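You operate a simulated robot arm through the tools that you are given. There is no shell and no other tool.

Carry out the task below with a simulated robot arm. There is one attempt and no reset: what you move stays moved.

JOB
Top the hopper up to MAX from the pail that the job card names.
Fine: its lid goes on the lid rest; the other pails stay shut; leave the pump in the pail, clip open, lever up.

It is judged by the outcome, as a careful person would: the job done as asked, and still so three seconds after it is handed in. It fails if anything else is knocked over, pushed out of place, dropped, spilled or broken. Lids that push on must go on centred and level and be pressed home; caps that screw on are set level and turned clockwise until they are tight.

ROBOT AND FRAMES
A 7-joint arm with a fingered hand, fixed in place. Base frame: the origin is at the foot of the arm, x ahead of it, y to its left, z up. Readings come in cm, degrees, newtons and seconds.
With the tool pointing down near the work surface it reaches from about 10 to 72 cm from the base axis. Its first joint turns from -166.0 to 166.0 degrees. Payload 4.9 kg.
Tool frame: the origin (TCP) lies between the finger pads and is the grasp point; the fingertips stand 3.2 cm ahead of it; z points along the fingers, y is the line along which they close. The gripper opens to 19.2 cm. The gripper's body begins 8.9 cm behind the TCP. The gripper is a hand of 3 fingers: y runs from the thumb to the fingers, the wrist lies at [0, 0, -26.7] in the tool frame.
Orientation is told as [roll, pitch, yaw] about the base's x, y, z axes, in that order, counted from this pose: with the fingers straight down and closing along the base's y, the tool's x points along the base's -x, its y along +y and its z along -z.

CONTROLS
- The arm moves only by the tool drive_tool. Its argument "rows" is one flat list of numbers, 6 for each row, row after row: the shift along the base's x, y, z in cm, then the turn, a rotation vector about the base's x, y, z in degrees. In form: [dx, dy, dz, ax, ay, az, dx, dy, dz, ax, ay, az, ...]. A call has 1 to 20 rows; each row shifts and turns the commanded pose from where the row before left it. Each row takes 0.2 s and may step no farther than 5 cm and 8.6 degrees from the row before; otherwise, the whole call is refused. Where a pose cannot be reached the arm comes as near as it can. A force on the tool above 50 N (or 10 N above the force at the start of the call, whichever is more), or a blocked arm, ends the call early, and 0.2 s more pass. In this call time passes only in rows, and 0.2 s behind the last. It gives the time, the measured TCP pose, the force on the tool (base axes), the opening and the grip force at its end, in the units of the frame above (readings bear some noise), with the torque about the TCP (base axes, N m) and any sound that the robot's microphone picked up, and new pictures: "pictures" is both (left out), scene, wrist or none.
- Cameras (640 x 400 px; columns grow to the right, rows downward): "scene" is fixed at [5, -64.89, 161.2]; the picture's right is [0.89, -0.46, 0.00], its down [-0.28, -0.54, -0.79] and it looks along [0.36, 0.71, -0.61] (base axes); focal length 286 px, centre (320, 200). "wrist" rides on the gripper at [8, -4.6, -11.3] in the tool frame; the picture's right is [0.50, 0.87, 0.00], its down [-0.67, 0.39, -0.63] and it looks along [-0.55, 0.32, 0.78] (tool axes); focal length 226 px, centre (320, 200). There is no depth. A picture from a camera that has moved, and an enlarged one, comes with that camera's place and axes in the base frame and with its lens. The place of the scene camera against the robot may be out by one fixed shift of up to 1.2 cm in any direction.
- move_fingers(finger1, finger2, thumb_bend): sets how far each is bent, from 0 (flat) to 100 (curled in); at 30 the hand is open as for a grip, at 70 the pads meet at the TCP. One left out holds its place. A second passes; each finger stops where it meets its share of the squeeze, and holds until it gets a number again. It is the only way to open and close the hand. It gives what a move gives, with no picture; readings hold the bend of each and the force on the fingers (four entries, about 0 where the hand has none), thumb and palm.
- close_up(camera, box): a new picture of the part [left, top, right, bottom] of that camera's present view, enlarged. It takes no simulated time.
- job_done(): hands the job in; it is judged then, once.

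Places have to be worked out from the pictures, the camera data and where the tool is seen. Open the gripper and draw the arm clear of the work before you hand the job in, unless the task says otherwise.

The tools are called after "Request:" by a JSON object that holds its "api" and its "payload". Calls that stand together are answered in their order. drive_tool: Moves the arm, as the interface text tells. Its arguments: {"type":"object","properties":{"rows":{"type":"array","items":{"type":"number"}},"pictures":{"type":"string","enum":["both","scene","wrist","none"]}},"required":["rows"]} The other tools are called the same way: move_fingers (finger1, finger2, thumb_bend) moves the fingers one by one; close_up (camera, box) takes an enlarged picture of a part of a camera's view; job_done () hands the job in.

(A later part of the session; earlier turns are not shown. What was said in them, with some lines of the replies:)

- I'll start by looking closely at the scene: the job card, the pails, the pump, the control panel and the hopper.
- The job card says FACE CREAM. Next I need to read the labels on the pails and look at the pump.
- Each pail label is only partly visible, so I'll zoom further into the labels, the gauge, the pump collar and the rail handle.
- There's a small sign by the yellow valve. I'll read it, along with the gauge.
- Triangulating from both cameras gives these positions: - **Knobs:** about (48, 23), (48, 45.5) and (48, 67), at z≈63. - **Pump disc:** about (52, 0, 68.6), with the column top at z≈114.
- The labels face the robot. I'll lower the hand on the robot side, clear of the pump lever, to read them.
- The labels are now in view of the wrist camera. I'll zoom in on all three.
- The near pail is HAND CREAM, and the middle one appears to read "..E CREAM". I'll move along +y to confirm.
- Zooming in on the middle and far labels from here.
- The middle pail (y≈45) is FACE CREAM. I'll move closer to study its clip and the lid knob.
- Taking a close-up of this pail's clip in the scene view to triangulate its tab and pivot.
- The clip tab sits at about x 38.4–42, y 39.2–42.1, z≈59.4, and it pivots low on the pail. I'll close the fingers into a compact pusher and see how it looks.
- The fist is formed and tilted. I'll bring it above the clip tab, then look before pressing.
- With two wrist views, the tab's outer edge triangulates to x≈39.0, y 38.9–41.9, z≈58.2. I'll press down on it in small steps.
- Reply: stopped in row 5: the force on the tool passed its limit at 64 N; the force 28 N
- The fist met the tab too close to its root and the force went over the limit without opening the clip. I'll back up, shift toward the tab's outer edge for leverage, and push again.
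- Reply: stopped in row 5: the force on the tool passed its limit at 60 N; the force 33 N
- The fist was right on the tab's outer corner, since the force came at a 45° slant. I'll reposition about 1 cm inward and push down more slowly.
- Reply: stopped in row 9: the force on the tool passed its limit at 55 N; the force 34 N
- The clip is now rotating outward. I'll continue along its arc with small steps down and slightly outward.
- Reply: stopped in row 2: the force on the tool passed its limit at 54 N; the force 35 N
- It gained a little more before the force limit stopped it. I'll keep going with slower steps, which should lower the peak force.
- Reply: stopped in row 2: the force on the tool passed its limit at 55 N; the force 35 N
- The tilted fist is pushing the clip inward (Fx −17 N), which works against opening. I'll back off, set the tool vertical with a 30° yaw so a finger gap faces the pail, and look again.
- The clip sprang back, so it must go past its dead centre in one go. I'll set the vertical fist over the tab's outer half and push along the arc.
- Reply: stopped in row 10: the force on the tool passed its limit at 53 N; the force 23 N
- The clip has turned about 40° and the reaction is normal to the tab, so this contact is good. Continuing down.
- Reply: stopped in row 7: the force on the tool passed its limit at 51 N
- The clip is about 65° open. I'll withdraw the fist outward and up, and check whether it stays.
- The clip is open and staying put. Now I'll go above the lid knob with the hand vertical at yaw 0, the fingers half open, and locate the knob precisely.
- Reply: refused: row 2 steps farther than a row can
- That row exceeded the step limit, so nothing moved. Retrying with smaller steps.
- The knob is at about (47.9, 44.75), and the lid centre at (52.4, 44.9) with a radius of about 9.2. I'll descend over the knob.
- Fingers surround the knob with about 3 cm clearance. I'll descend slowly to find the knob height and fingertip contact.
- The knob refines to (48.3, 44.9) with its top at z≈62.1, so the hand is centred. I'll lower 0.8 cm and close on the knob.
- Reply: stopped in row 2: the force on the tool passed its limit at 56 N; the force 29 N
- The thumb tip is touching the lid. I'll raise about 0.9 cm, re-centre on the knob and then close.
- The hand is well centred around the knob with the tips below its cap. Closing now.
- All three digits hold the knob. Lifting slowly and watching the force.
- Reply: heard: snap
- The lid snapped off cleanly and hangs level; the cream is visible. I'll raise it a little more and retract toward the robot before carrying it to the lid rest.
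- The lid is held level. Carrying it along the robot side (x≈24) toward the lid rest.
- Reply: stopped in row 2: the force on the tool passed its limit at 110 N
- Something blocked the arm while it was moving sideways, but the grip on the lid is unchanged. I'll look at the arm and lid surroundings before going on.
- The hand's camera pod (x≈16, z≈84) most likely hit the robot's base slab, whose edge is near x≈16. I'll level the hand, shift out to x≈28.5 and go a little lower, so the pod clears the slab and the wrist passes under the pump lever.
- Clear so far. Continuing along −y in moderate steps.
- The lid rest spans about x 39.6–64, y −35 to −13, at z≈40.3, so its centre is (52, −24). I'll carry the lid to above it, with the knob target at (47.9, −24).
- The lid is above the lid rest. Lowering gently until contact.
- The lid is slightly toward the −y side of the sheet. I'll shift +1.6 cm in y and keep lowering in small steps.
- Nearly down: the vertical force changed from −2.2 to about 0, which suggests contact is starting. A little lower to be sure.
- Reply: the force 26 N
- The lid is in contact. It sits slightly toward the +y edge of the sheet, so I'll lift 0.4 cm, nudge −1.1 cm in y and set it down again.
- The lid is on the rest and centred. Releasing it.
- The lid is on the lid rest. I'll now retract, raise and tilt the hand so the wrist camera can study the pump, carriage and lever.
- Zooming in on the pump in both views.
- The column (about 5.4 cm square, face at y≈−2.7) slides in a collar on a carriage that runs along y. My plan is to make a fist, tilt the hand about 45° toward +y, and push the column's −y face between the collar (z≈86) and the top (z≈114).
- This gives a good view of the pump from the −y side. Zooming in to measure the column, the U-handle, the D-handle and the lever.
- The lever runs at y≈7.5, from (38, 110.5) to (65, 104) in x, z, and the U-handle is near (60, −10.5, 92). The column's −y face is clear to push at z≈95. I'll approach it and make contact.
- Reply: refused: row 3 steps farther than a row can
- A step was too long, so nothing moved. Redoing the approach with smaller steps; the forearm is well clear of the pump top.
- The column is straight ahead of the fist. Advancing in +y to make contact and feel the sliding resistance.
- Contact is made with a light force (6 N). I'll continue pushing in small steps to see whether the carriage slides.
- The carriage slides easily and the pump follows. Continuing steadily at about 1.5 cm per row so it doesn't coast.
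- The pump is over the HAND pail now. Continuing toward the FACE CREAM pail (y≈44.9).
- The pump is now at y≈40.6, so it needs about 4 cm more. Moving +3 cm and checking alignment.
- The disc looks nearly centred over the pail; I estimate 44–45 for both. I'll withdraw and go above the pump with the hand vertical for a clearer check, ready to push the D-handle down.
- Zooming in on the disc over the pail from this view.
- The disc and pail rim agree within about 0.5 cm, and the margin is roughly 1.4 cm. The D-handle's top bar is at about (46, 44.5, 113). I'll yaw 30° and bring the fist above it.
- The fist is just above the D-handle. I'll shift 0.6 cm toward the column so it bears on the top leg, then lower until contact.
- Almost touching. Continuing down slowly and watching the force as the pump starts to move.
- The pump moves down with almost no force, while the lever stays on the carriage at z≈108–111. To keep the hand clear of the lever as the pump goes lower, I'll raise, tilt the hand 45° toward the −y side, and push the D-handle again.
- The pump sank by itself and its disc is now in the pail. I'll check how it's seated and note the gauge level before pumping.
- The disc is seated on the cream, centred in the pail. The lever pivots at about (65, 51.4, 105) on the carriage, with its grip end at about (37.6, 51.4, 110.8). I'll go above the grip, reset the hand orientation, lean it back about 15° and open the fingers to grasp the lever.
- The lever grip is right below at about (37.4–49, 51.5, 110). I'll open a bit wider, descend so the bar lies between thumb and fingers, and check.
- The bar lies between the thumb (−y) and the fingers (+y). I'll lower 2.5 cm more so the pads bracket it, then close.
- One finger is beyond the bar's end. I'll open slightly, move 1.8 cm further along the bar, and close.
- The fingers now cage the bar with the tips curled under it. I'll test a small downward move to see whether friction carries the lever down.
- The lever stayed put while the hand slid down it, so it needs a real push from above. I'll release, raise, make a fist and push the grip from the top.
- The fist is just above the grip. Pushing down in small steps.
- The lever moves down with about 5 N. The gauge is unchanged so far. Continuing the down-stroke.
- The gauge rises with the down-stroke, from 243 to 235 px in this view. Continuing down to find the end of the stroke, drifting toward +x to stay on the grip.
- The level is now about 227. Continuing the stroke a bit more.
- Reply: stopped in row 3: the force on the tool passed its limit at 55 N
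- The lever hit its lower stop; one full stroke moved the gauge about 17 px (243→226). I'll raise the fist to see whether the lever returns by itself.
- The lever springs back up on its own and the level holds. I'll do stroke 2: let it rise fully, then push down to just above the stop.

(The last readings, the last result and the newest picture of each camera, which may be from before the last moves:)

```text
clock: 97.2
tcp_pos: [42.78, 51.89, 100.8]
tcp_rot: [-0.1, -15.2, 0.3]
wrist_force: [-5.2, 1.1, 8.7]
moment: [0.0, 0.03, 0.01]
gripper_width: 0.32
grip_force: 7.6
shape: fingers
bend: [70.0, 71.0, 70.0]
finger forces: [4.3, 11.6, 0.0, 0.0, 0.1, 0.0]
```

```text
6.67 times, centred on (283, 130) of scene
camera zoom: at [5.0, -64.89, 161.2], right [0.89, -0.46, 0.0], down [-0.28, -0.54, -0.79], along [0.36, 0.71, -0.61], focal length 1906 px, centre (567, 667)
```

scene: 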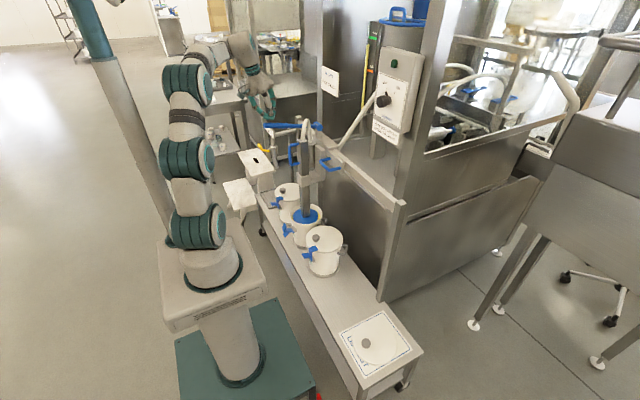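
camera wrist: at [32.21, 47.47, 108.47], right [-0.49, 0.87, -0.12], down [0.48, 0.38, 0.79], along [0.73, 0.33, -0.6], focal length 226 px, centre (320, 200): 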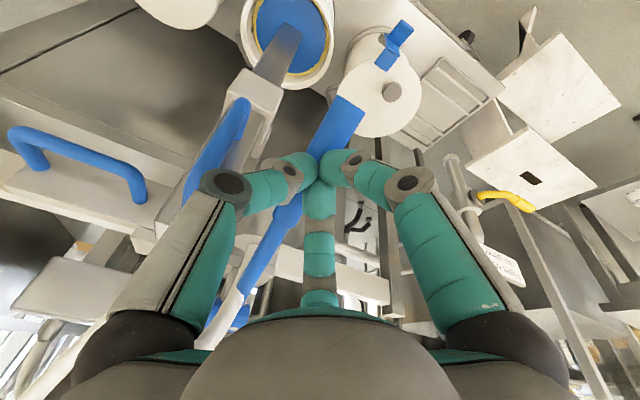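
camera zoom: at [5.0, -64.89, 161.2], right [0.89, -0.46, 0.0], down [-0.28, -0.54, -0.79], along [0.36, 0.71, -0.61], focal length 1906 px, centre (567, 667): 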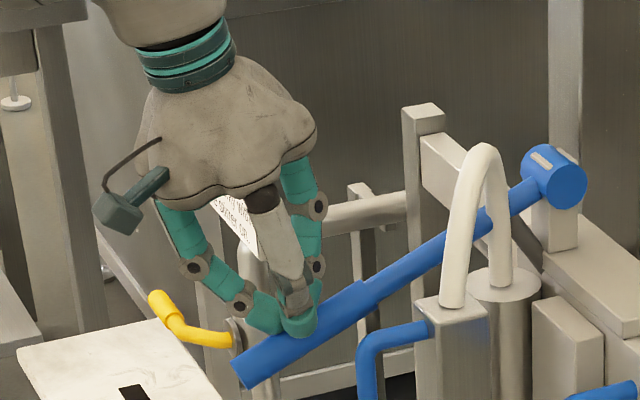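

Stroke 2 brought the level to about 210 px. Before going further I want an eye-level view of the gauge, so I'll raise the hand off the lever, lean it back and bring the wrist camera to about the MAX height (z≈142).

Request:
{"api": "drive_tool", "payload": {"rows": [-0.3, 0, 2.5, 0, 0, 0, -0.5, 0, 3, 0, 0, 0, -0.5, 0, 3, 0, 0, 0, -0.5, 0, 3, 0, 0, 0, -0.5, 0, 3.5, 0, 0, 0, 0, 0, 4, 0, 0, 0, 0, -2, 4, 0, -6, 0, 0, -2, 4, 0, -7, 0, 0, -2, 4, 0, -7, 0, 0.5, -2.5, 4, 0, -7, 0, 1, -3, 3.5, 0, -7, 0, 1, -3, 3, 0, -7, 0, 0, -3, 1, 0, -4, 0]}}

```text
clock: 100.0
tcp_pos: [43.05, 34.23, 143.5]
tcp_rot: [-0.7, -60.2, 0.7]
wrist_force: [0.5, 0.4, -0.8]
moment: [0.0, -0.06, -0.02]
gripper_width: 0.32
grip_force: 0.1
shape: fingers
bend: [70.0, 69.0, 70.0]
finger forces: [0.0, 0.1, 0.1, 0.0, 0.1, 0.1]
camera wrist: at [29.36, 29.67, 142.23], right [-0.25, 0.86, -0.44], down [-0.22, 0.39, 0.89], along [0.94, 0.32, 0.09], focal length 226 px, centre (320, 200)
```

scene: 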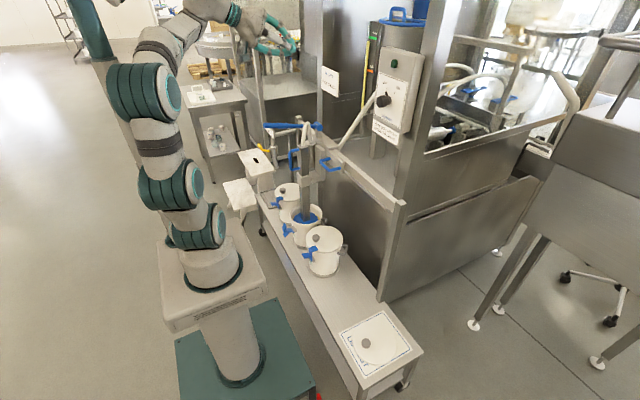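
wrist: 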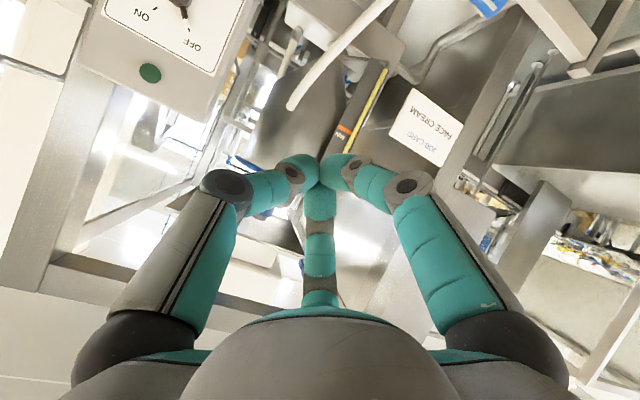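

The gauge is in view but its top is hidden by the fist. Opening the fingers to see it.

Request:
{"api": "move_fingers", "payload": {"finger1": 25, "finger2": 25, "thumb_bend": 25}}

Request:
{"api": "close_up", "payload": {"camera": "wrist", "box": [270, 60, 430, 240]}}

Request:
{"api": "close_up", "payload": {"camera": "wrist", "box": [300, 130, 364, 190]}}

```text
clock: 101.0
tcp_pos: [42.98, 34.35, 143.51]
tcp_rot: [-0.6, -60.3, 0.5]
wrist_force: [0.6, 0.1, -0.9]
moment: [-0.01, 0.0, -0.01]
gripper_width: 18.09
grip_force: 0.1
shape: fingers
bend: [25.0, 25.0, 25.0]
finger forces: [0.0, 0.1, 0.0, 0.1, 0.1, 0.0]
```

```text
2.22 times, centred on (350, 150) of wrist
camera zoom: at [29.33, 29.67, 142.29], right [-0.25, 0.86, -0.44], down [-0.21, 0.39, 0.89], along [0.94, 0.32, 0.09], focal length 502 px, centre (253, 311)
```

zoom: 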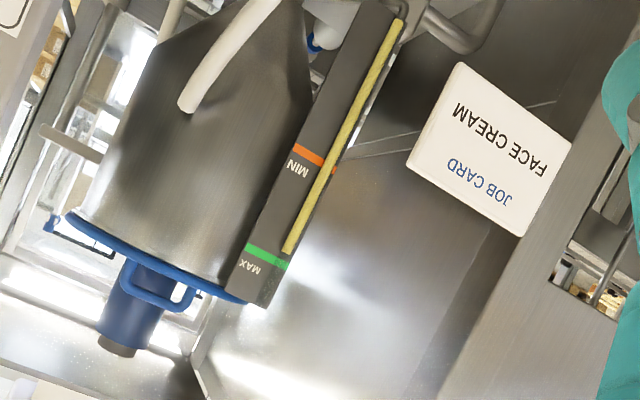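

```text
6.67 times, centred on (332, 160) of wrist
camera zoom: at [29.33, 29.67, 142.29], right [-0.25, 0.86, -0.44], down [-0.21, 0.39, 0.89], along [0.94, 0.32, 0.09], focal length 1507 px, centre (240, 467)
```

zoom: 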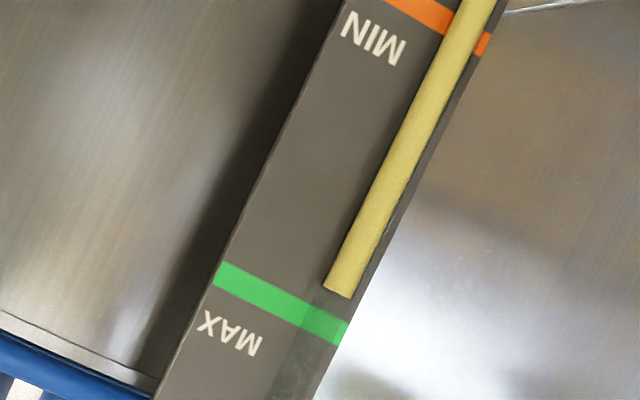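

This is an excellent eye-level reading. The level is about 35 px below the MAX band centre, with MIN–MAX spanning about 326 px. A full stroke gives about 16.5 px, so two more full strokes plus a tiny touch should do it. Returning to the lever with a fist.

Request:
{"api": "move_fingers", "payload": {"finger1": 70, "finger2": 70, "thumb_bend": 70}}

Request:
{"api": "drive_tool", "payload": {"rows": [0, 3, -1, 0, 4, 0, -1, 3, -3, 0, 7, 0, -1, 3, -3.5, 0, 7, 0, -0.5, 2.5, -4, 0, 7, 0, 0, 2, -4, 0, 7, 0, 0, 2, -4, 0, 7, 0, 0, 2, -4, 0, 6, 0, 0, 0, -3, 0.6, 0, 0], "pictures": "wrist"}}

Request:
{"api": "close_up", "payload": {"camera": "scene", "box": [235, 80, 331, 140]}}

```text
clock: 102.0
tcp_pos: [42.92, 34.29, 143.58]
tcp_rot: [-0.6, -60.3, 0.6]
wrist_force: [0.0, -0.9, 0.6]
moment: [0.02, 0.01, 0.01]
gripper_width: 0.37
grip_force: 0.1
shape: fingers
bend: [69.0, 69.0, 70.0]
finger forces: [0.0, 0.0, 0.1, 0.1, 0.0, 0.0]
```

```text
clock: 103.8
tcp_pos: [40.3, 51.71, 116.65]
tcp_rot: [0.5, -15.1, 0.1]
wrist_force: [0.5, -0.7, 0.5]
moment: [0.02, -0.04, 0.0]
gripper_width: 0.37
grip_force: 0.0
shape: fingers
bend: [70.0, 69.0, 70.0]
finger forces: [0.1, 0.0, 0.1, 0.0, 0.0, 0.0]
camera wrist: at [29.82, 47.0, 125.4], right [-0.49, 0.87, -0.12], down [0.48, 0.38, 0.79], along [0.73, 0.32, -0.6], focal length 226 px, centre (320, 200)
```

wrist: 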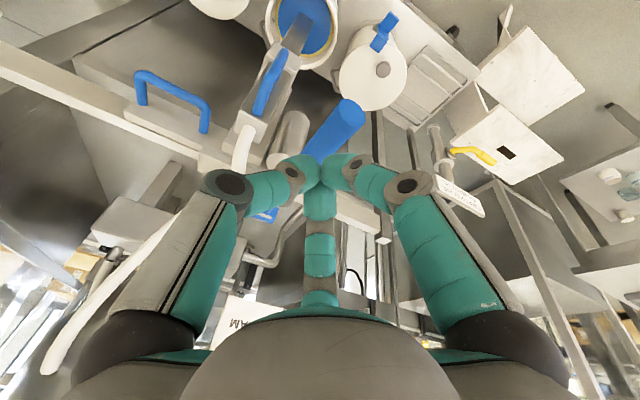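

```text
6.67 times, centred on (283, 110) of scene
camera zoom: at [5.0, -64.89, 161.2], right [0.89, -0.46, 0.0], down [-0.28, -0.54, -0.79], along [0.36, 0.71, -0.61], focal length 1906 px, centre (567, 800)
```

zoom: 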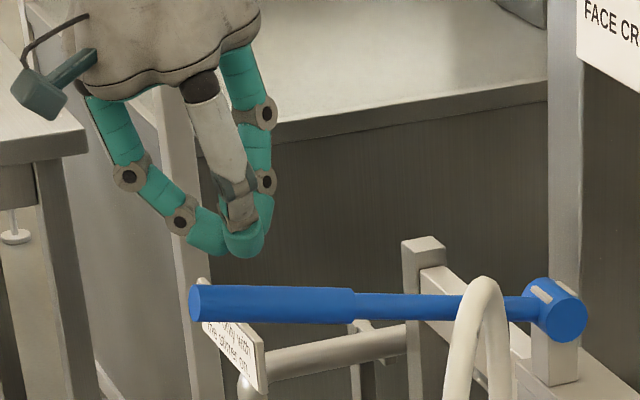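

The lever is fully up again. Stroke 3: pushing down along the same path.

Request:
{"api": "drive_tool", "payload": {"rows": [0.1, 0.1, -1.2, -0.5, 0, 0, 0, 0, -1, 0, 0, 0, 0, 0, -1, 0, 0, 0, 0, 0, -1, 0, 0, 0, 0, 0, -1, 0, 0, 0, 0, 0, -1, 0, 0, 0, 0.05, 0, -1, 0, 0, 0, 0.1, 0, -1, 0, 0, 0, 0.15, 0, -1, 0, 0, 0, 0.15, 0, -1, 0, 0, 0, 0.2, 0, -1, 0, 0, 0, 0.2, 0, -1, 0, 0, 0, 0.25, 0, -1, 0, 0, 0, 0.3, 0, -1, 0, 0, 0, 0.3, 0, -0.8, 0, 0, 0, 0.3, 0, -0.7, 0, 0, 0], "pictures": "none"}}

Request:
{"api": "close_up", "payload": {"camera": "scene", "box": [355, 20, 387, 60]}}

Request:
{"api": "close_up", "payload": {"camera": "scene", "box": [235, 100, 331, 160]}}

```text
clock: 107.2
tcp_pos: [42.43, 51.91, 101.04]
tcp_rot: [-0.1, -15.2, 0.3]
wrist_force: [-3.6, 2.7, 9.8]
moment: [0.08, 0.01, 0.03]
gripper_width: 0.35
grip_force: 5.1
shape: fingers
bend: [69.0, 71.0, 70.0]
finger forces: [0.1, 11.6, 0.0, 0.0, 0.0, 0.0]
```

```text
10.00 times, centred on (371, 40) of scene
camera zoom: at [5.0, -64.89, 161.2], right [0.89, -0.46, 0.0], down [-0.28, -0.54, -0.79], along [0.36, 0.71, -0.61], focal length 2859 px, centre (-190, 1800)
```

zoom: 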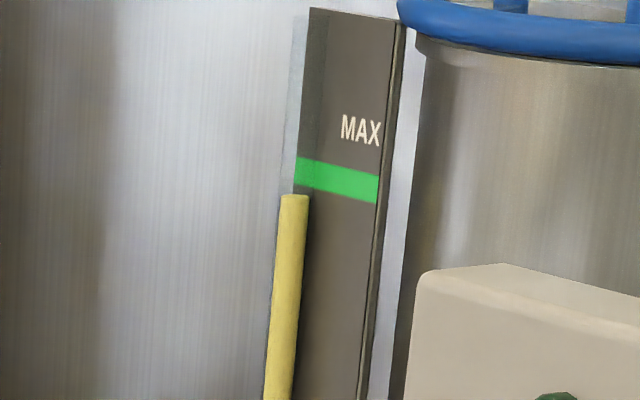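

```text
6.67 times, centred on (283, 130) of scene
camera zoom: at [5.0, -64.89, 161.2], right [0.89, -0.46, 0.0], down [-0.28, -0.54, -0.79], along [0.36, 0.71, -0.61], focal length 1906 px, centre (567, 667)
```

zoom: 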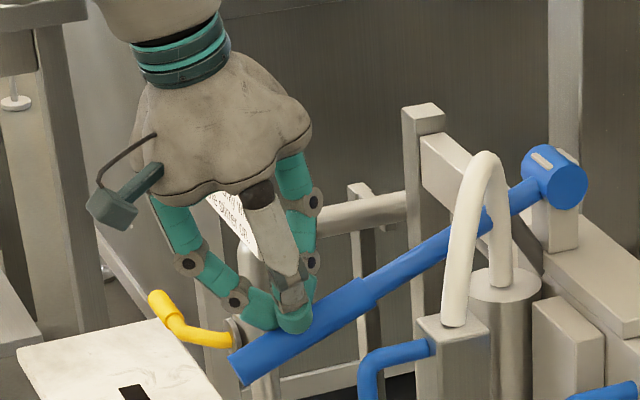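

The level is at about 195 px and the target is about 175. Stroke 4: let the lever rise fully, then push down again.

Request:
{"api": "drive_tool", "payload": {"rows": [-0.3, 0, 2, 0, 0, 0, -0.3, 0, 2, 0, 0, 0, -0.4, 0, 2, 0, 0, 0, -0.4, 0, 2, 0, 0, 0, -0.4, 0, 2, 0, 0, 0, -0.2, 0, 2, 0, 0, 0, 0, 0, 2, 0, 0, 0, 0, 0, 0.6, 0, 0, 0], "pictures": "none"}}

Request:
{"api": "drive_tool", "payload": {"rows": [0, 0, -1, 0, 0, 0, 0, 0, -1, 0, 0, 0, 0, 0, -1, 0, 0, 0, 0, 0, -1, 0, 0, 0, 0, 0, -1, 0, 0, 0, 0.05, 0, -1, 0, 0, 0, 0.1, 0, -1, 0, 0, 0, 0.15, 0, -1, 0, 0, 0, 0.15, 0, -1, 0, 0, 0, 0.2, 0, -1, 0, 0, 0, 0.2, 0, -1, 0, 0, 0, 0.25, 0, -1, 0, 0, 0, 0.3, 0, -1, 0, 0, 0, 0.3, 0, -0.9, 0, 0, 0, 0.2, 0, -0.6, 0, 0, 0], "pictures": "none"}}

Request:
{"api": "close_up", "payload": {"camera": "scene", "box": [355, 20, 387, 60]}}

Request:
{"api": "close_up", "payload": {"camera": "scene", "box": [235, 100, 331, 160]}}

```text
clock: 109.0
tcp_pos: [40.21, 52.02, 115.76]
tcp_rot: [-0.1, -15.1, 0.2]
wrist_force: [-0.2, -1.0, -0.1]
moment: [-0.01, -0.04, 0.01]
gripper_width: 0.33
grip_force: 0.0
shape: fingers
bend: [70.0, 69.0, 70.0]
finger forces: [0.0, 0.1, 0.1, 0.0, 0.0, 0.0]
```

```text
clock: 112.2
tcp_pos: [42.23, 51.88, 101.21]
tcp_rot: [-0.1, -15.3, 0.3]
wrist_force: [-1.0, 1.4, 11.0]
moment: [0.03, -0.11, 0.03]
gripper_width: 0.35
grip_force: 5.7
shape: fingers
bend: [70.0, 71.0, 70.0]
finger forces: [0.1, 11.6, 0.0, 0.0, 0.0, 0.1]
```

```text
10.00 times, centred on (371, 40) of scene
camera zoom: at [5.0, -64.89, 161.2], right [0.89, -0.46, 0.0], down [-0.28, -0.54, -0.79], along [0.36, 0.71, -0.61], focal length 2859 px, centre (-190, 1800)
```

zoom: 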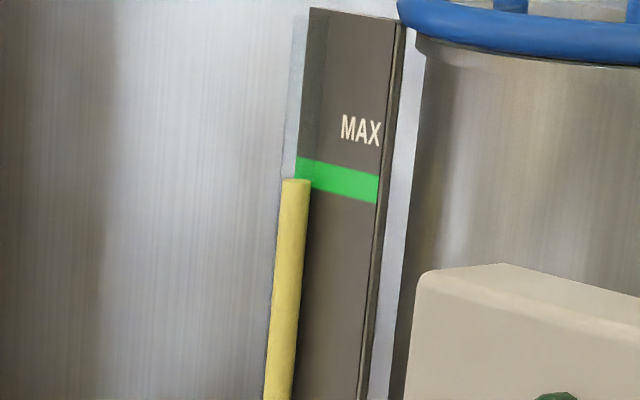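

```text
6.67 times, centred on (283, 130) of scene
camera zoom: at [5.0, -64.89, 161.2], right [0.89, -0.46, 0.0], down [-0.28, -0.54, -0.79], along [0.36, 0.71, -0.61], focal length 1906 px, centre (567, 667)
```

zoom: 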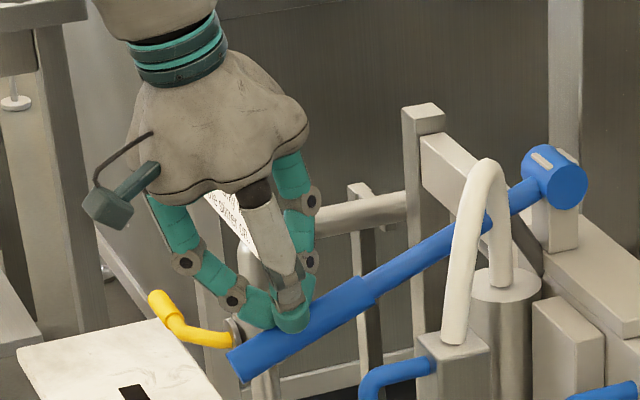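

The level is at about 180, just under the band centre. I'll finish the last bit of this stroke gently, then release and take another eye-level reading.

Request:
{"api": "drive_tool", "payload": {"rows": [0.2, 0, -0.4, 0, 0, 0, 0.2, 0, -0.4, 0, 0, 0], "pictures": "none"}}

Request:
{"api": "drive_tool", "payload": {"rows": [-0.3, 0, 2.5, 0, 0, 0, -0.5, 0, 3, 0, 0, 0, -0.5, 0, 3, 0, 0, 0, -0.5, 0, 3, 0, 0, 0, -0.5, 0, 3.5, 0, 0, 0, 0, 0, 4, 0, 0, 0, 0, -2, 4, 0, -6, 0, 0, -2, 4, 0, -7, 0, 0, -2, 4, 0, -7, 0, 0.5, -2.5, 4, 0, -7, 0, 1, -3, 3.5, 0, -7, 0, 1, -3, 3, 0, -7, 0, 0, -3, 1, 0, -4, 0], "pictures": "none"}}

Request:
{"api": "move_fingers", "payload": {"finger1": 25, "finger2": 25, "thumb_bend": 25}}

Request:
{"api": "close_up", "payload": {"camera": "wrist", "box": [300, 130, 364, 190]}}

Request:
{"api": "close_up", "payload": {"camera": "scene", "box": [355, 20, 387, 60]}}

Request:
{"api": "close_up", "payload": {"camera": "scene", "box": [235, 100, 363, 240]}}

```text
clock: 112.8
tcp_pos: [42.62, 52.07, 100.56]
tcp_rot: [-0.1, -15.1, 0.3]
wrist_force: [-6.7, -1.4, 8.2]
moment: [-0.07, 0.16, 0.0]
gripper_width: 0.37
grip_force: 7.4
shape: fingers
bend: [69.0, 71.0, 70.0]
finger forces: [5.5, 9.5, 0.0, 0.0, 0.1, 0.0]
```

```text
clock: 115.6
tcp_pos: [42.87, 34.13, 142.77]
tcp_rot: [-0.6, -60.4, 0.6]
wrist_force: [0.7, 1.4, 0.0]
moment: [-0.02, -0.06, 0.0]
gripper_width: 0.32
grip_force: 0.0
shape: fingers
bend: [70.0, 69.0, 70.0]
finger forces: [0.0, 0.0, 0.0, 0.1, 0.0, 0.1]
```

```text
clock: 116.6
tcp_pos: [42.81, 34.2, 142.85]
tcp_rot: [-0.4, -60.2, 0.5]
wrist_force: [-0.2, -0.3, -0.2]
moment: [-0.01, 0.01, 0.01]
gripper_width: 18.09
grip_force: 0.0
shape: fingers
bend: [25.0, 25.0, 25.0]
finger forces: [0.0, 0.0, 0.1, 0.1, 0.1, 0.0]
```

```text
6.67 times, centred on (332, 160) of wrist
camera zoom: at [29.19, 29.48, 141.51], right [-0.25, 0.86, -0.44], down [-0.21, 0.39, 0.9], along [0.94, 0.32, 0.09], focal length 1507 px, centre (240, 467)
```

zoom: 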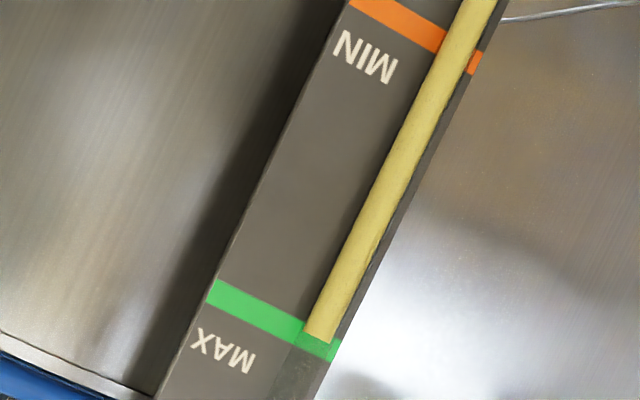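

```text
10.00 times, centred on (371, 40) of scene
camera zoom: at [5.0, -64.89, 161.2], right [0.89, -0.46, 0.0], down [-0.28, -0.54, -0.79], along [0.36, 0.71, -0.61], focal length 2859 px, centre (-190, 1800)
```

zoom: 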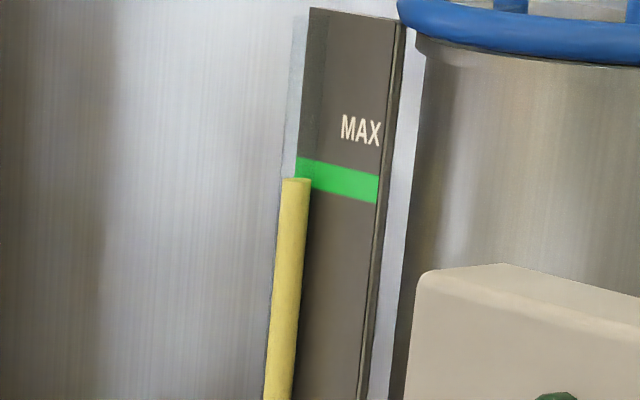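

```text
2.86 times, centred on (299, 170) of scene
camera zoom: at [5.0, -64.89, 161.2], right [0.89, -0.46, 0.0], down [-0.28, -0.54, -0.79], along [0.36, 0.71, -0.61], focal length 817 px, centre (380, 286)
```

zoom: 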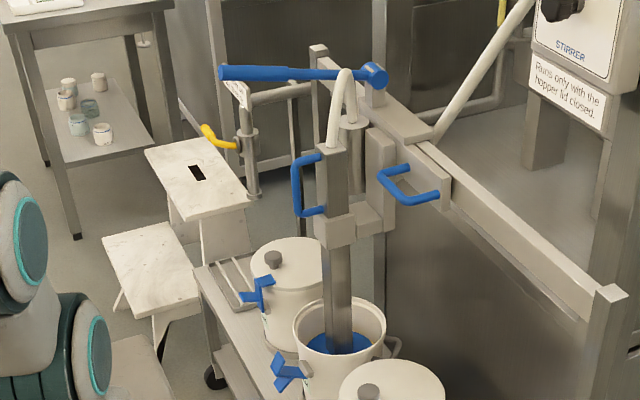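

The level is already inside the green MAX band, about 5 px below its centre (1.4 % of the range). A small partial stroke of about 4 cm should centre it. Going back to the lever.

Request:
{"api": "move_fingers", "payload": {"finger1": 70, "finger2": 70, "thumb_bend": 70}}

Request:
{"api": "drive_tool", "payload": {"rows": [0, 3, -1, 0, 4, 0, -1, 3, -3, 0, 7, 0, -1, 3, -3.5, 0, 7, 0, -0.5, 2.5, -4, 0, 7, 0, 0, 2, -4, 0, 7, 0, 0, 2, -4, 0, 7, 0, 0, 2, -4, 0, 6, 0, 0, 0, -2.5, 0.4, 0, 0], "pictures": "none"}}

Request:
{"api": "drive_tool", "payload": {"rows": [0.1, 0.1, -1, 0, 0, 0, 0, 0, -1, 0, 0, 0, 0, 0, -1, 0, 0, 0, 0, 0, -1, 0, 0, 0, 0, 0, -1, 0, 0, 0], "pictures": "none"}}

Request:
{"api": "close_up", "payload": {"camera": "scene", "box": [355, 20, 387, 60]}}

Request:
{"api": "close_up", "payload": {"camera": "scene", "box": [235, 80, 331, 140]}}

```text
clock: 117.6
tcp_pos: [42.82, 34.22, 142.69]
tcp_rot: [-0.4, -60.2, 0.5]
wrist_force: [-0.2, 0.1, 0.0]
moment: [-0.02, 0.02, 0.0]
gripper_width: 0.33
grip_force: 0.0
shape: fingers
bend: [69.0, 69.0, 70.0]
finger forces: [0.0, 0.0, 0.0, 0.0, 0.0, 0.0]
```

```text
clock: 119.4
tcp_pos: [40.73, 52.24, 116.7]
tcp_rot: [0.3, -15.0, 0.1]
wrist_force: [0.6, -0.3, 0.4]
moment: [0.01, 0.02, 0.03]
gripper_width: 0.33
grip_force: 0.0
shape: fingers
bend: [70.0, 69.0, 70.0]
finger forces: [0.0, 0.0, 0.0, 0.1, 0.0, 0.0]
```

```text
clock: 120.6
tcp_pos: [40.46, 52.29, 112.02]
tcp_rot: [0.2, -15.2, 0.1]
wrist_force: [-0.9, 0.4, 3.4]
moment: [0.04, -0.01, 0.01]
gripper_width: 0.25
grip_force: 3.8
shape: fingers
bend: [70.0, 69.0, 70.0]
finger forces: [6.2, 0.0, 0.0, 0.0, 0.0, 0.0]
```

```text
10.00 times, centred on (371, 40) of scene
camera zoom: at [5.0, -64.89, 161.2], right [0.89, -0.46, 0.0], down [-0.28, -0.54, -0.79], along [0.36, 0.71, -0.61], focal length 2859 px, centre (-190, 1800)
```

zoom: 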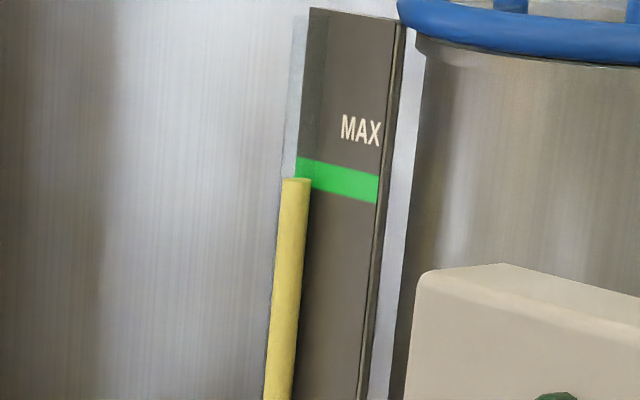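

```text
6.67 times, centred on (283, 110) of scene
camera zoom: at [5.0, -64.89, 161.2], right [0.89, -0.46, 0.0], down [-0.28, -0.54, -0.79], along [0.36, 0.71, -0.61], focal length 1906 px, centre (567, 800)
```

zoom: 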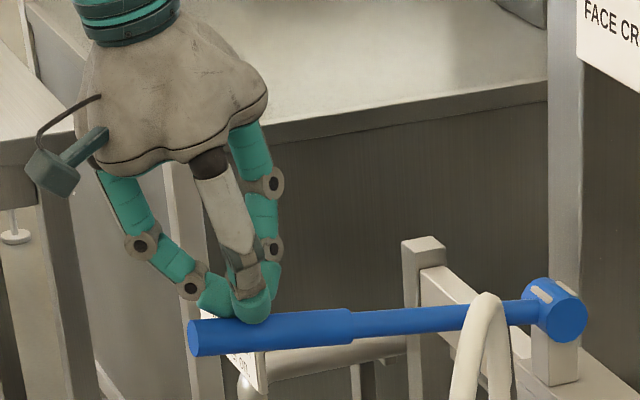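

No change in the level yet; the first few centimetres seem to be idle travel. Pushing another 2.5 cm.

Request:
{"api": "drive_tool", "payload": {"rows": [0, 0, -0.8, 0, 0, 0, 0, 0, -0.8, 0, 0, 0, 0, 0, -0.8, 0, 0, 0], "pictures": "none"}}

Request:
{"api": "close_up", "payload": {"camera": "scene", "box": [355, 20, 387, 60]}}

```text
clock: 121.4
tcp_pos: [40.5, 52.2, 109.59]
tcp_rot: [0.4, -15.2, 0.1]
wrist_force: [-1.2, 1.0, 6.0]
moment: [0.04, 0.05, -0.02]
gripper_width: 0.25
grip_force: 4.0
shape: fingers
bend: [70.0, 69.0, 70.0]
finger forces: [7.6, 0.1, 0.0, 0.1, 0.0, 0.0]
```

```text
10.00 times, centred on (371, 40) of scene
camera zoom: at [5.0, -64.89, 161.2], right [0.89, -0.46, 0.0], down [-0.28, -0.54, -0.79], along [0.36, 0.71, -0.61], focal length 2859 px, centre (-190, 1800)
```

zoom: 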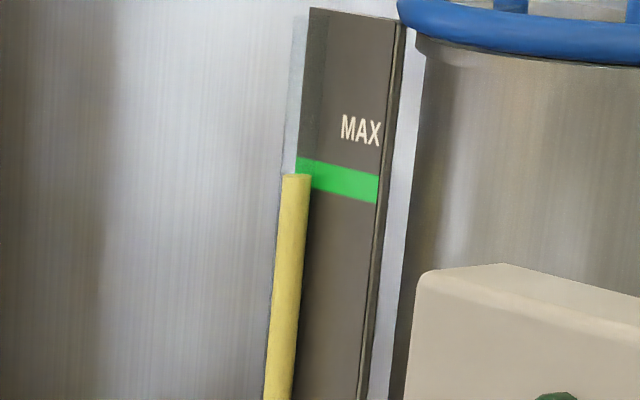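

The level went up about 4 px to roughly 174.5. Releasing the lever and verifying from eye level.

Request:
{"api": "drive_tool", "payload": {"rows": [0, 0, 2, 0, 0, 0, 0, 0, 2.5, 0, 0, 0, 0, 0, 3, 0, 0, 0, -0.5, 0, 3.5, 0, 0, 0, 0, -1, 4, 0, 0, 0, 0, -2, 4, 0, -6, 0, 0, -2, 4, 0, -7, 0, 0, -2.5, 4, 0, -7, 0, 0.5, -2.5, 3, 0, -7, 0, 1, -3, 2, 0, -7, 0, 1, -3, 1, 0, -7, 0, 0, -2, 0, 0, -4, 0], "pictures": "none"}}

Request:
{"api": "move_fingers", "payload": {"finger1": 25, "finger2": 25, "thumb_bend": 25}}

Request:
{"api": "close_up", "payload": {"camera": "wrist", "box": [300, 130, 364, 190]}}

Request:
{"api": "close_up", "payload": {"camera": "scene", "box": [235, 100, 363, 240]}}

```text
clock: 124.0
tcp_pos: [42.47, 34.21, 142.46]
tcp_rot: [0.1, -60.3, 0.4]
wrist_force: [0.5, -0.1, 0.4]
moment: [-0.02, -0.04, 0.04]
gripper_width: 0.29
grip_force: 0.0
shape: fingers
bend: [70.0, 69.0, 70.0]
finger forces: [0.0, 0.0, 0.0, 0.1, 0.0, 0.0]
```

```text
clock: 125.0
tcp_pos: [42.41, 34.22, 142.53]
tcp_rot: [0.1, -60.2, 0.3]
wrist_force: [0.0, 0.8, 0.0]
moment: [0.01, 0.03, 0.02]
gripper_width: 18.06
grip_force: 0.0
shape: fingers
bend: [25.0, 25.0, 25.0]
finger forces: [0.0, 0.1, 0.1, 0.1, 0.1, 0.0]
```

```text
6.67 times, centred on (332, 160) of wrist
camera zoom: at [28.8, 29.48, 141.33], right [-0.25, 0.86, -0.43], down [-0.22, 0.39, 0.9], along [0.94, 0.32, 0.09], focal length 1507 px, centre (240, 467)
```

zoom: 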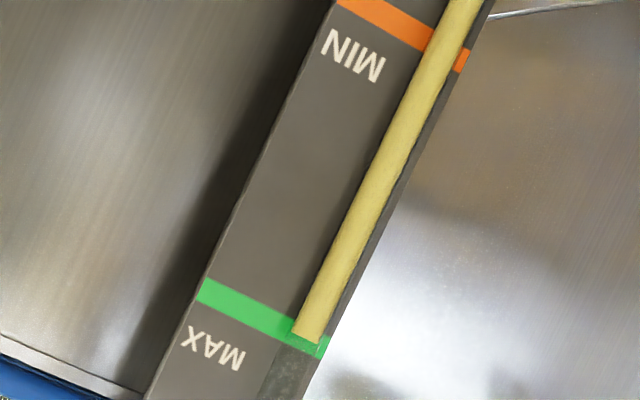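

```text
2.86 times, centred on (299, 170) of scene
camera zoom: at [5.0, -64.89, 161.2], right [0.89, -0.46, 0.0], down [-0.28, -0.54, -0.79], along [0.36, 0.71, -0.61], focal length 817 px, centre (380, 286)
```

zoom: 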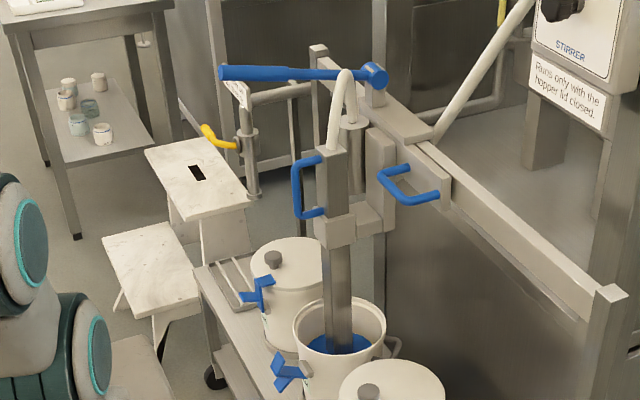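

The level is now centred in the MAX band. The lever is up, the pump is in the pail and the clip is open. I'll draw the arm clear and do a final overall check.

Request:
{"api": "drive_tool", "payload": {"rows": [-3, 0, 0, 0, 6, 0, -3, 0, 0, 0, 7, 0, -3, 0, 0, 0, 7, 0, -3, 0, 0, 0, 7, 0, 0, 0, 0, 0, 7, 0, 0, 0, 0, 0, 7, 0]}}

Request:
{"api": "close_up", "payload": {"camera": "scene", "box": [240, 150, 440, 275]}}

Request:
{"api": "close_up", "payload": {"camera": "scene", "box": [320, 290, 450, 400]}}

Request:
{"api": "close_up", "payload": {"camera": "scene", "box": [270, 190, 350, 240]}}

Request:
{"api": "close_up", "payload": {"camera": "scene", "box": [355, 20, 387, 60]}}

```text
clock: 126.4
tcp_pos: [31.21, 34.94, 140.18]
tcp_rot: [-2.9, -17.8, 0.6]
wrist_force: [-1.8, 4.3, -3.3]
moment: [-0.52, -0.29, -0.18]
gripper_width: 18.11
grip_force: 0.1
shape: fingers
bend: [25.0, 25.0, 25.0]
finger forces: [0.1, 0.0, 0.0, 0.0, 0.1, 0.1]
camera wrist: at [20.12, 30.74, 148.74], right [-0.47, 0.86, -0.19], down [0.45, 0.42, 0.79], along [0.76, 0.28, -0.59], focal length 226 px, centre (320, 200)
```

scene: 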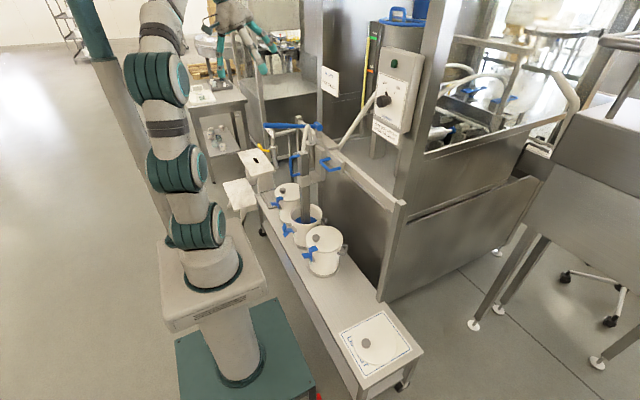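
wrist: 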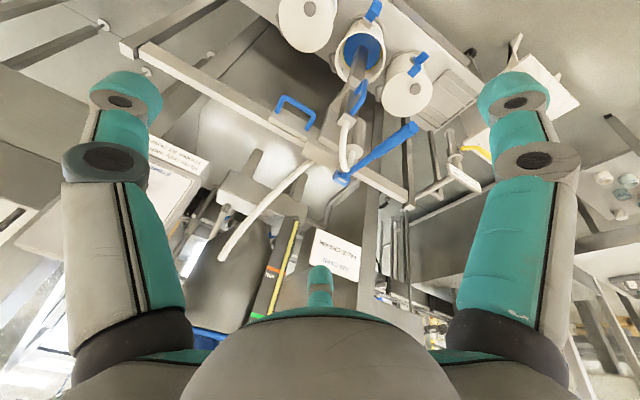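

```text
3.20 times, centred on (340, 212) of scene
camera zoom: at [5.0, -64.89, 161.2], right [0.89, -0.46, 0.0], down [-0.28, -0.54, -0.79], along [0.36, 0.71, -0.61], focal length 915 px, centre (256, 160)
```

zoom: 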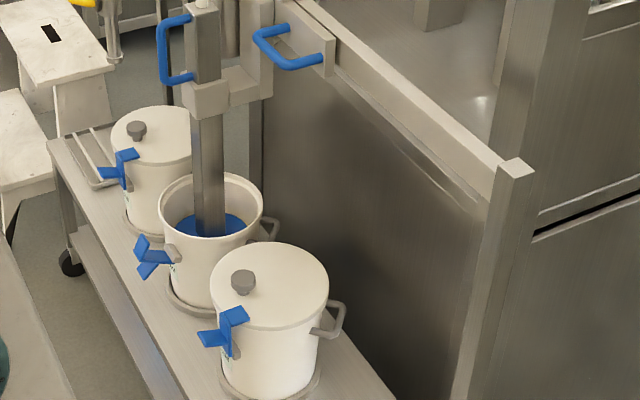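

```text
3.64 times, centred on (385, 345) of scene
camera zoom: at [5.0, -64.89, 161.2], right [0.89, -0.46, 0.0], down [-0.28, -0.54, -0.79], along [0.36, 0.71, -0.61], focal length 1040 px, centre (84, -327)
```

zoom: 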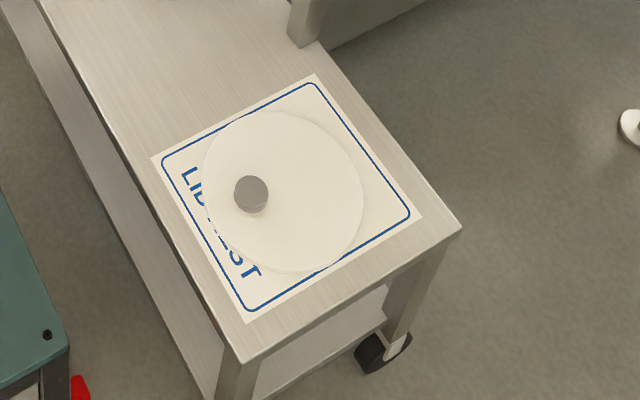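

```text
8.00 times, centred on (310, 215) of scene
camera zoom: at [5.0, -64.89, 161.2], right [0.89, -0.46, 0.0], down [-0.28, -0.54, -0.79], along [0.36, 0.71, -0.61], focal length 2288 px, centre (400, 80)
```

zoom: 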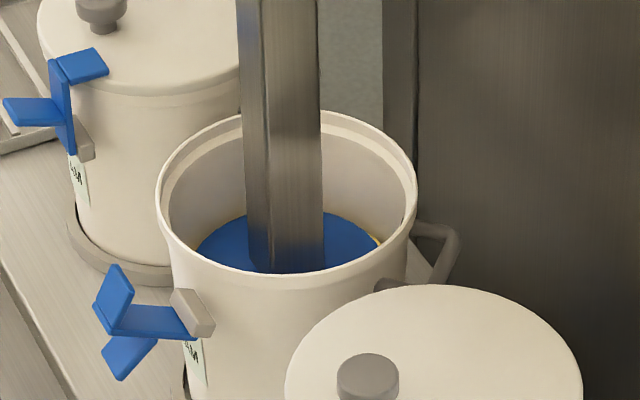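

```text
10.00 times, centred on (371, 40) of scene
camera zoom: at [5.0, -64.89, 161.2], right [0.89, -0.46, 0.0], down [-0.28, -0.54, -0.79], along [0.36, 0.71, -0.61], focal length 2859 px, centre (-190, 1800)
```

zoom: 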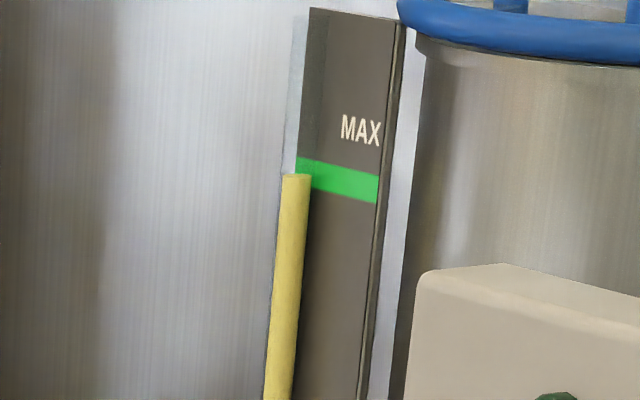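

Everything looks right: lid on the lid rest, other pails shut, pump seated in the FACE CREAM pail, clip open, lever up and level at MAX. I'll let the arm settle briefly, clear of everything, before handing in.

Request:
{"api": "drive_tool", "payload": {"rows": [0, 0, 0, 0, 0, 0, 0, 0, 0, 0, 0, 0, 0, 0, 0, 0, 0, 0, 0, 0, 0, 0, 0, 0, 0, 0, 0, 0, 0, 0], "pictures": "scene"}}

Request:
{"api": "close_up", "payload": {"camera": "scene", "box": [200, 0, 340, 150]}}

```text
clock: 127.6
tcp_pos: [31.44, 33.75, 141.47]
tcp_rot: [-1.3, -18.7, -0.8]
wrist_force: [0.1, -0.2, -0.3]
moment: [-0.03, 0.04, 0.0]
gripper_width: 18.1
grip_force: 0.1
shape: fingers
bend: [25.0, 25.0, 25.0]
finger forces: [0.0, 0.0, 0.0, 0.1, 0.0, 0.1]
```

scene: 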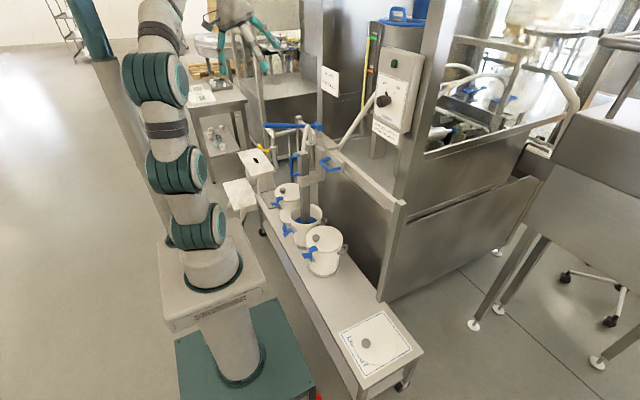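

```text
2.67 times, centred on (270, 75) of scene
camera zoom: at [5.0, -64.89, 161.2], right [0.89, -0.46, 0.0], down [-0.28, -0.54, -0.79], along [0.36, 0.71, -0.61], focal length 762 px, centre (453, 533)
```

zoom: 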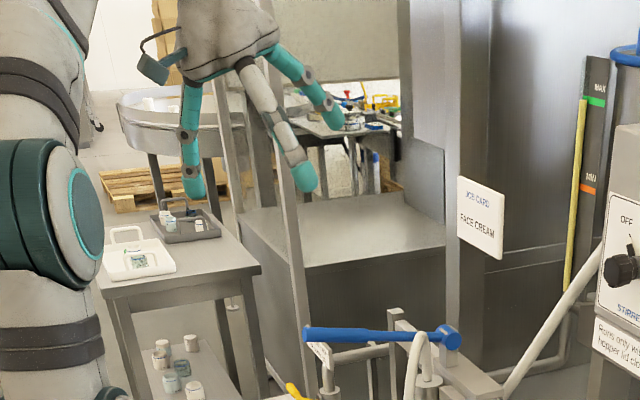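

The arm is still and clear of the work, with the hand open and nothing disturbed. Handing the job in.

Request:
{"api": "job_done", "payload": {}}

```text
The job is handed in.
```

The hopper is topped up to MAX with FACE CREAM, the pail the job card names, and I've handed the job in. A level camera view showed the gauge centred in the green MAX band.

- **Lid:** the FACE CREAM lid is on the lid rest, inside the marked border.
- **Other pails:** HAND CREAM and the far pail stayed shut and I didn't touch them.
- **Pump:** it is in the FACE CREAM pail, with the pail's clip open and the lever up.
- **Arm:** it is clear of the work, with the hand open.

- **Bump:** while carrying the lid, the arm hit something with a 110 N spike, most likely the camera on the hand against the robot's own base. The lid did not move in the grip and I saw no damage.
- **Pail shift:** the FACE CREAM pail moved about 2 mm in its ring when I forced the clip open.
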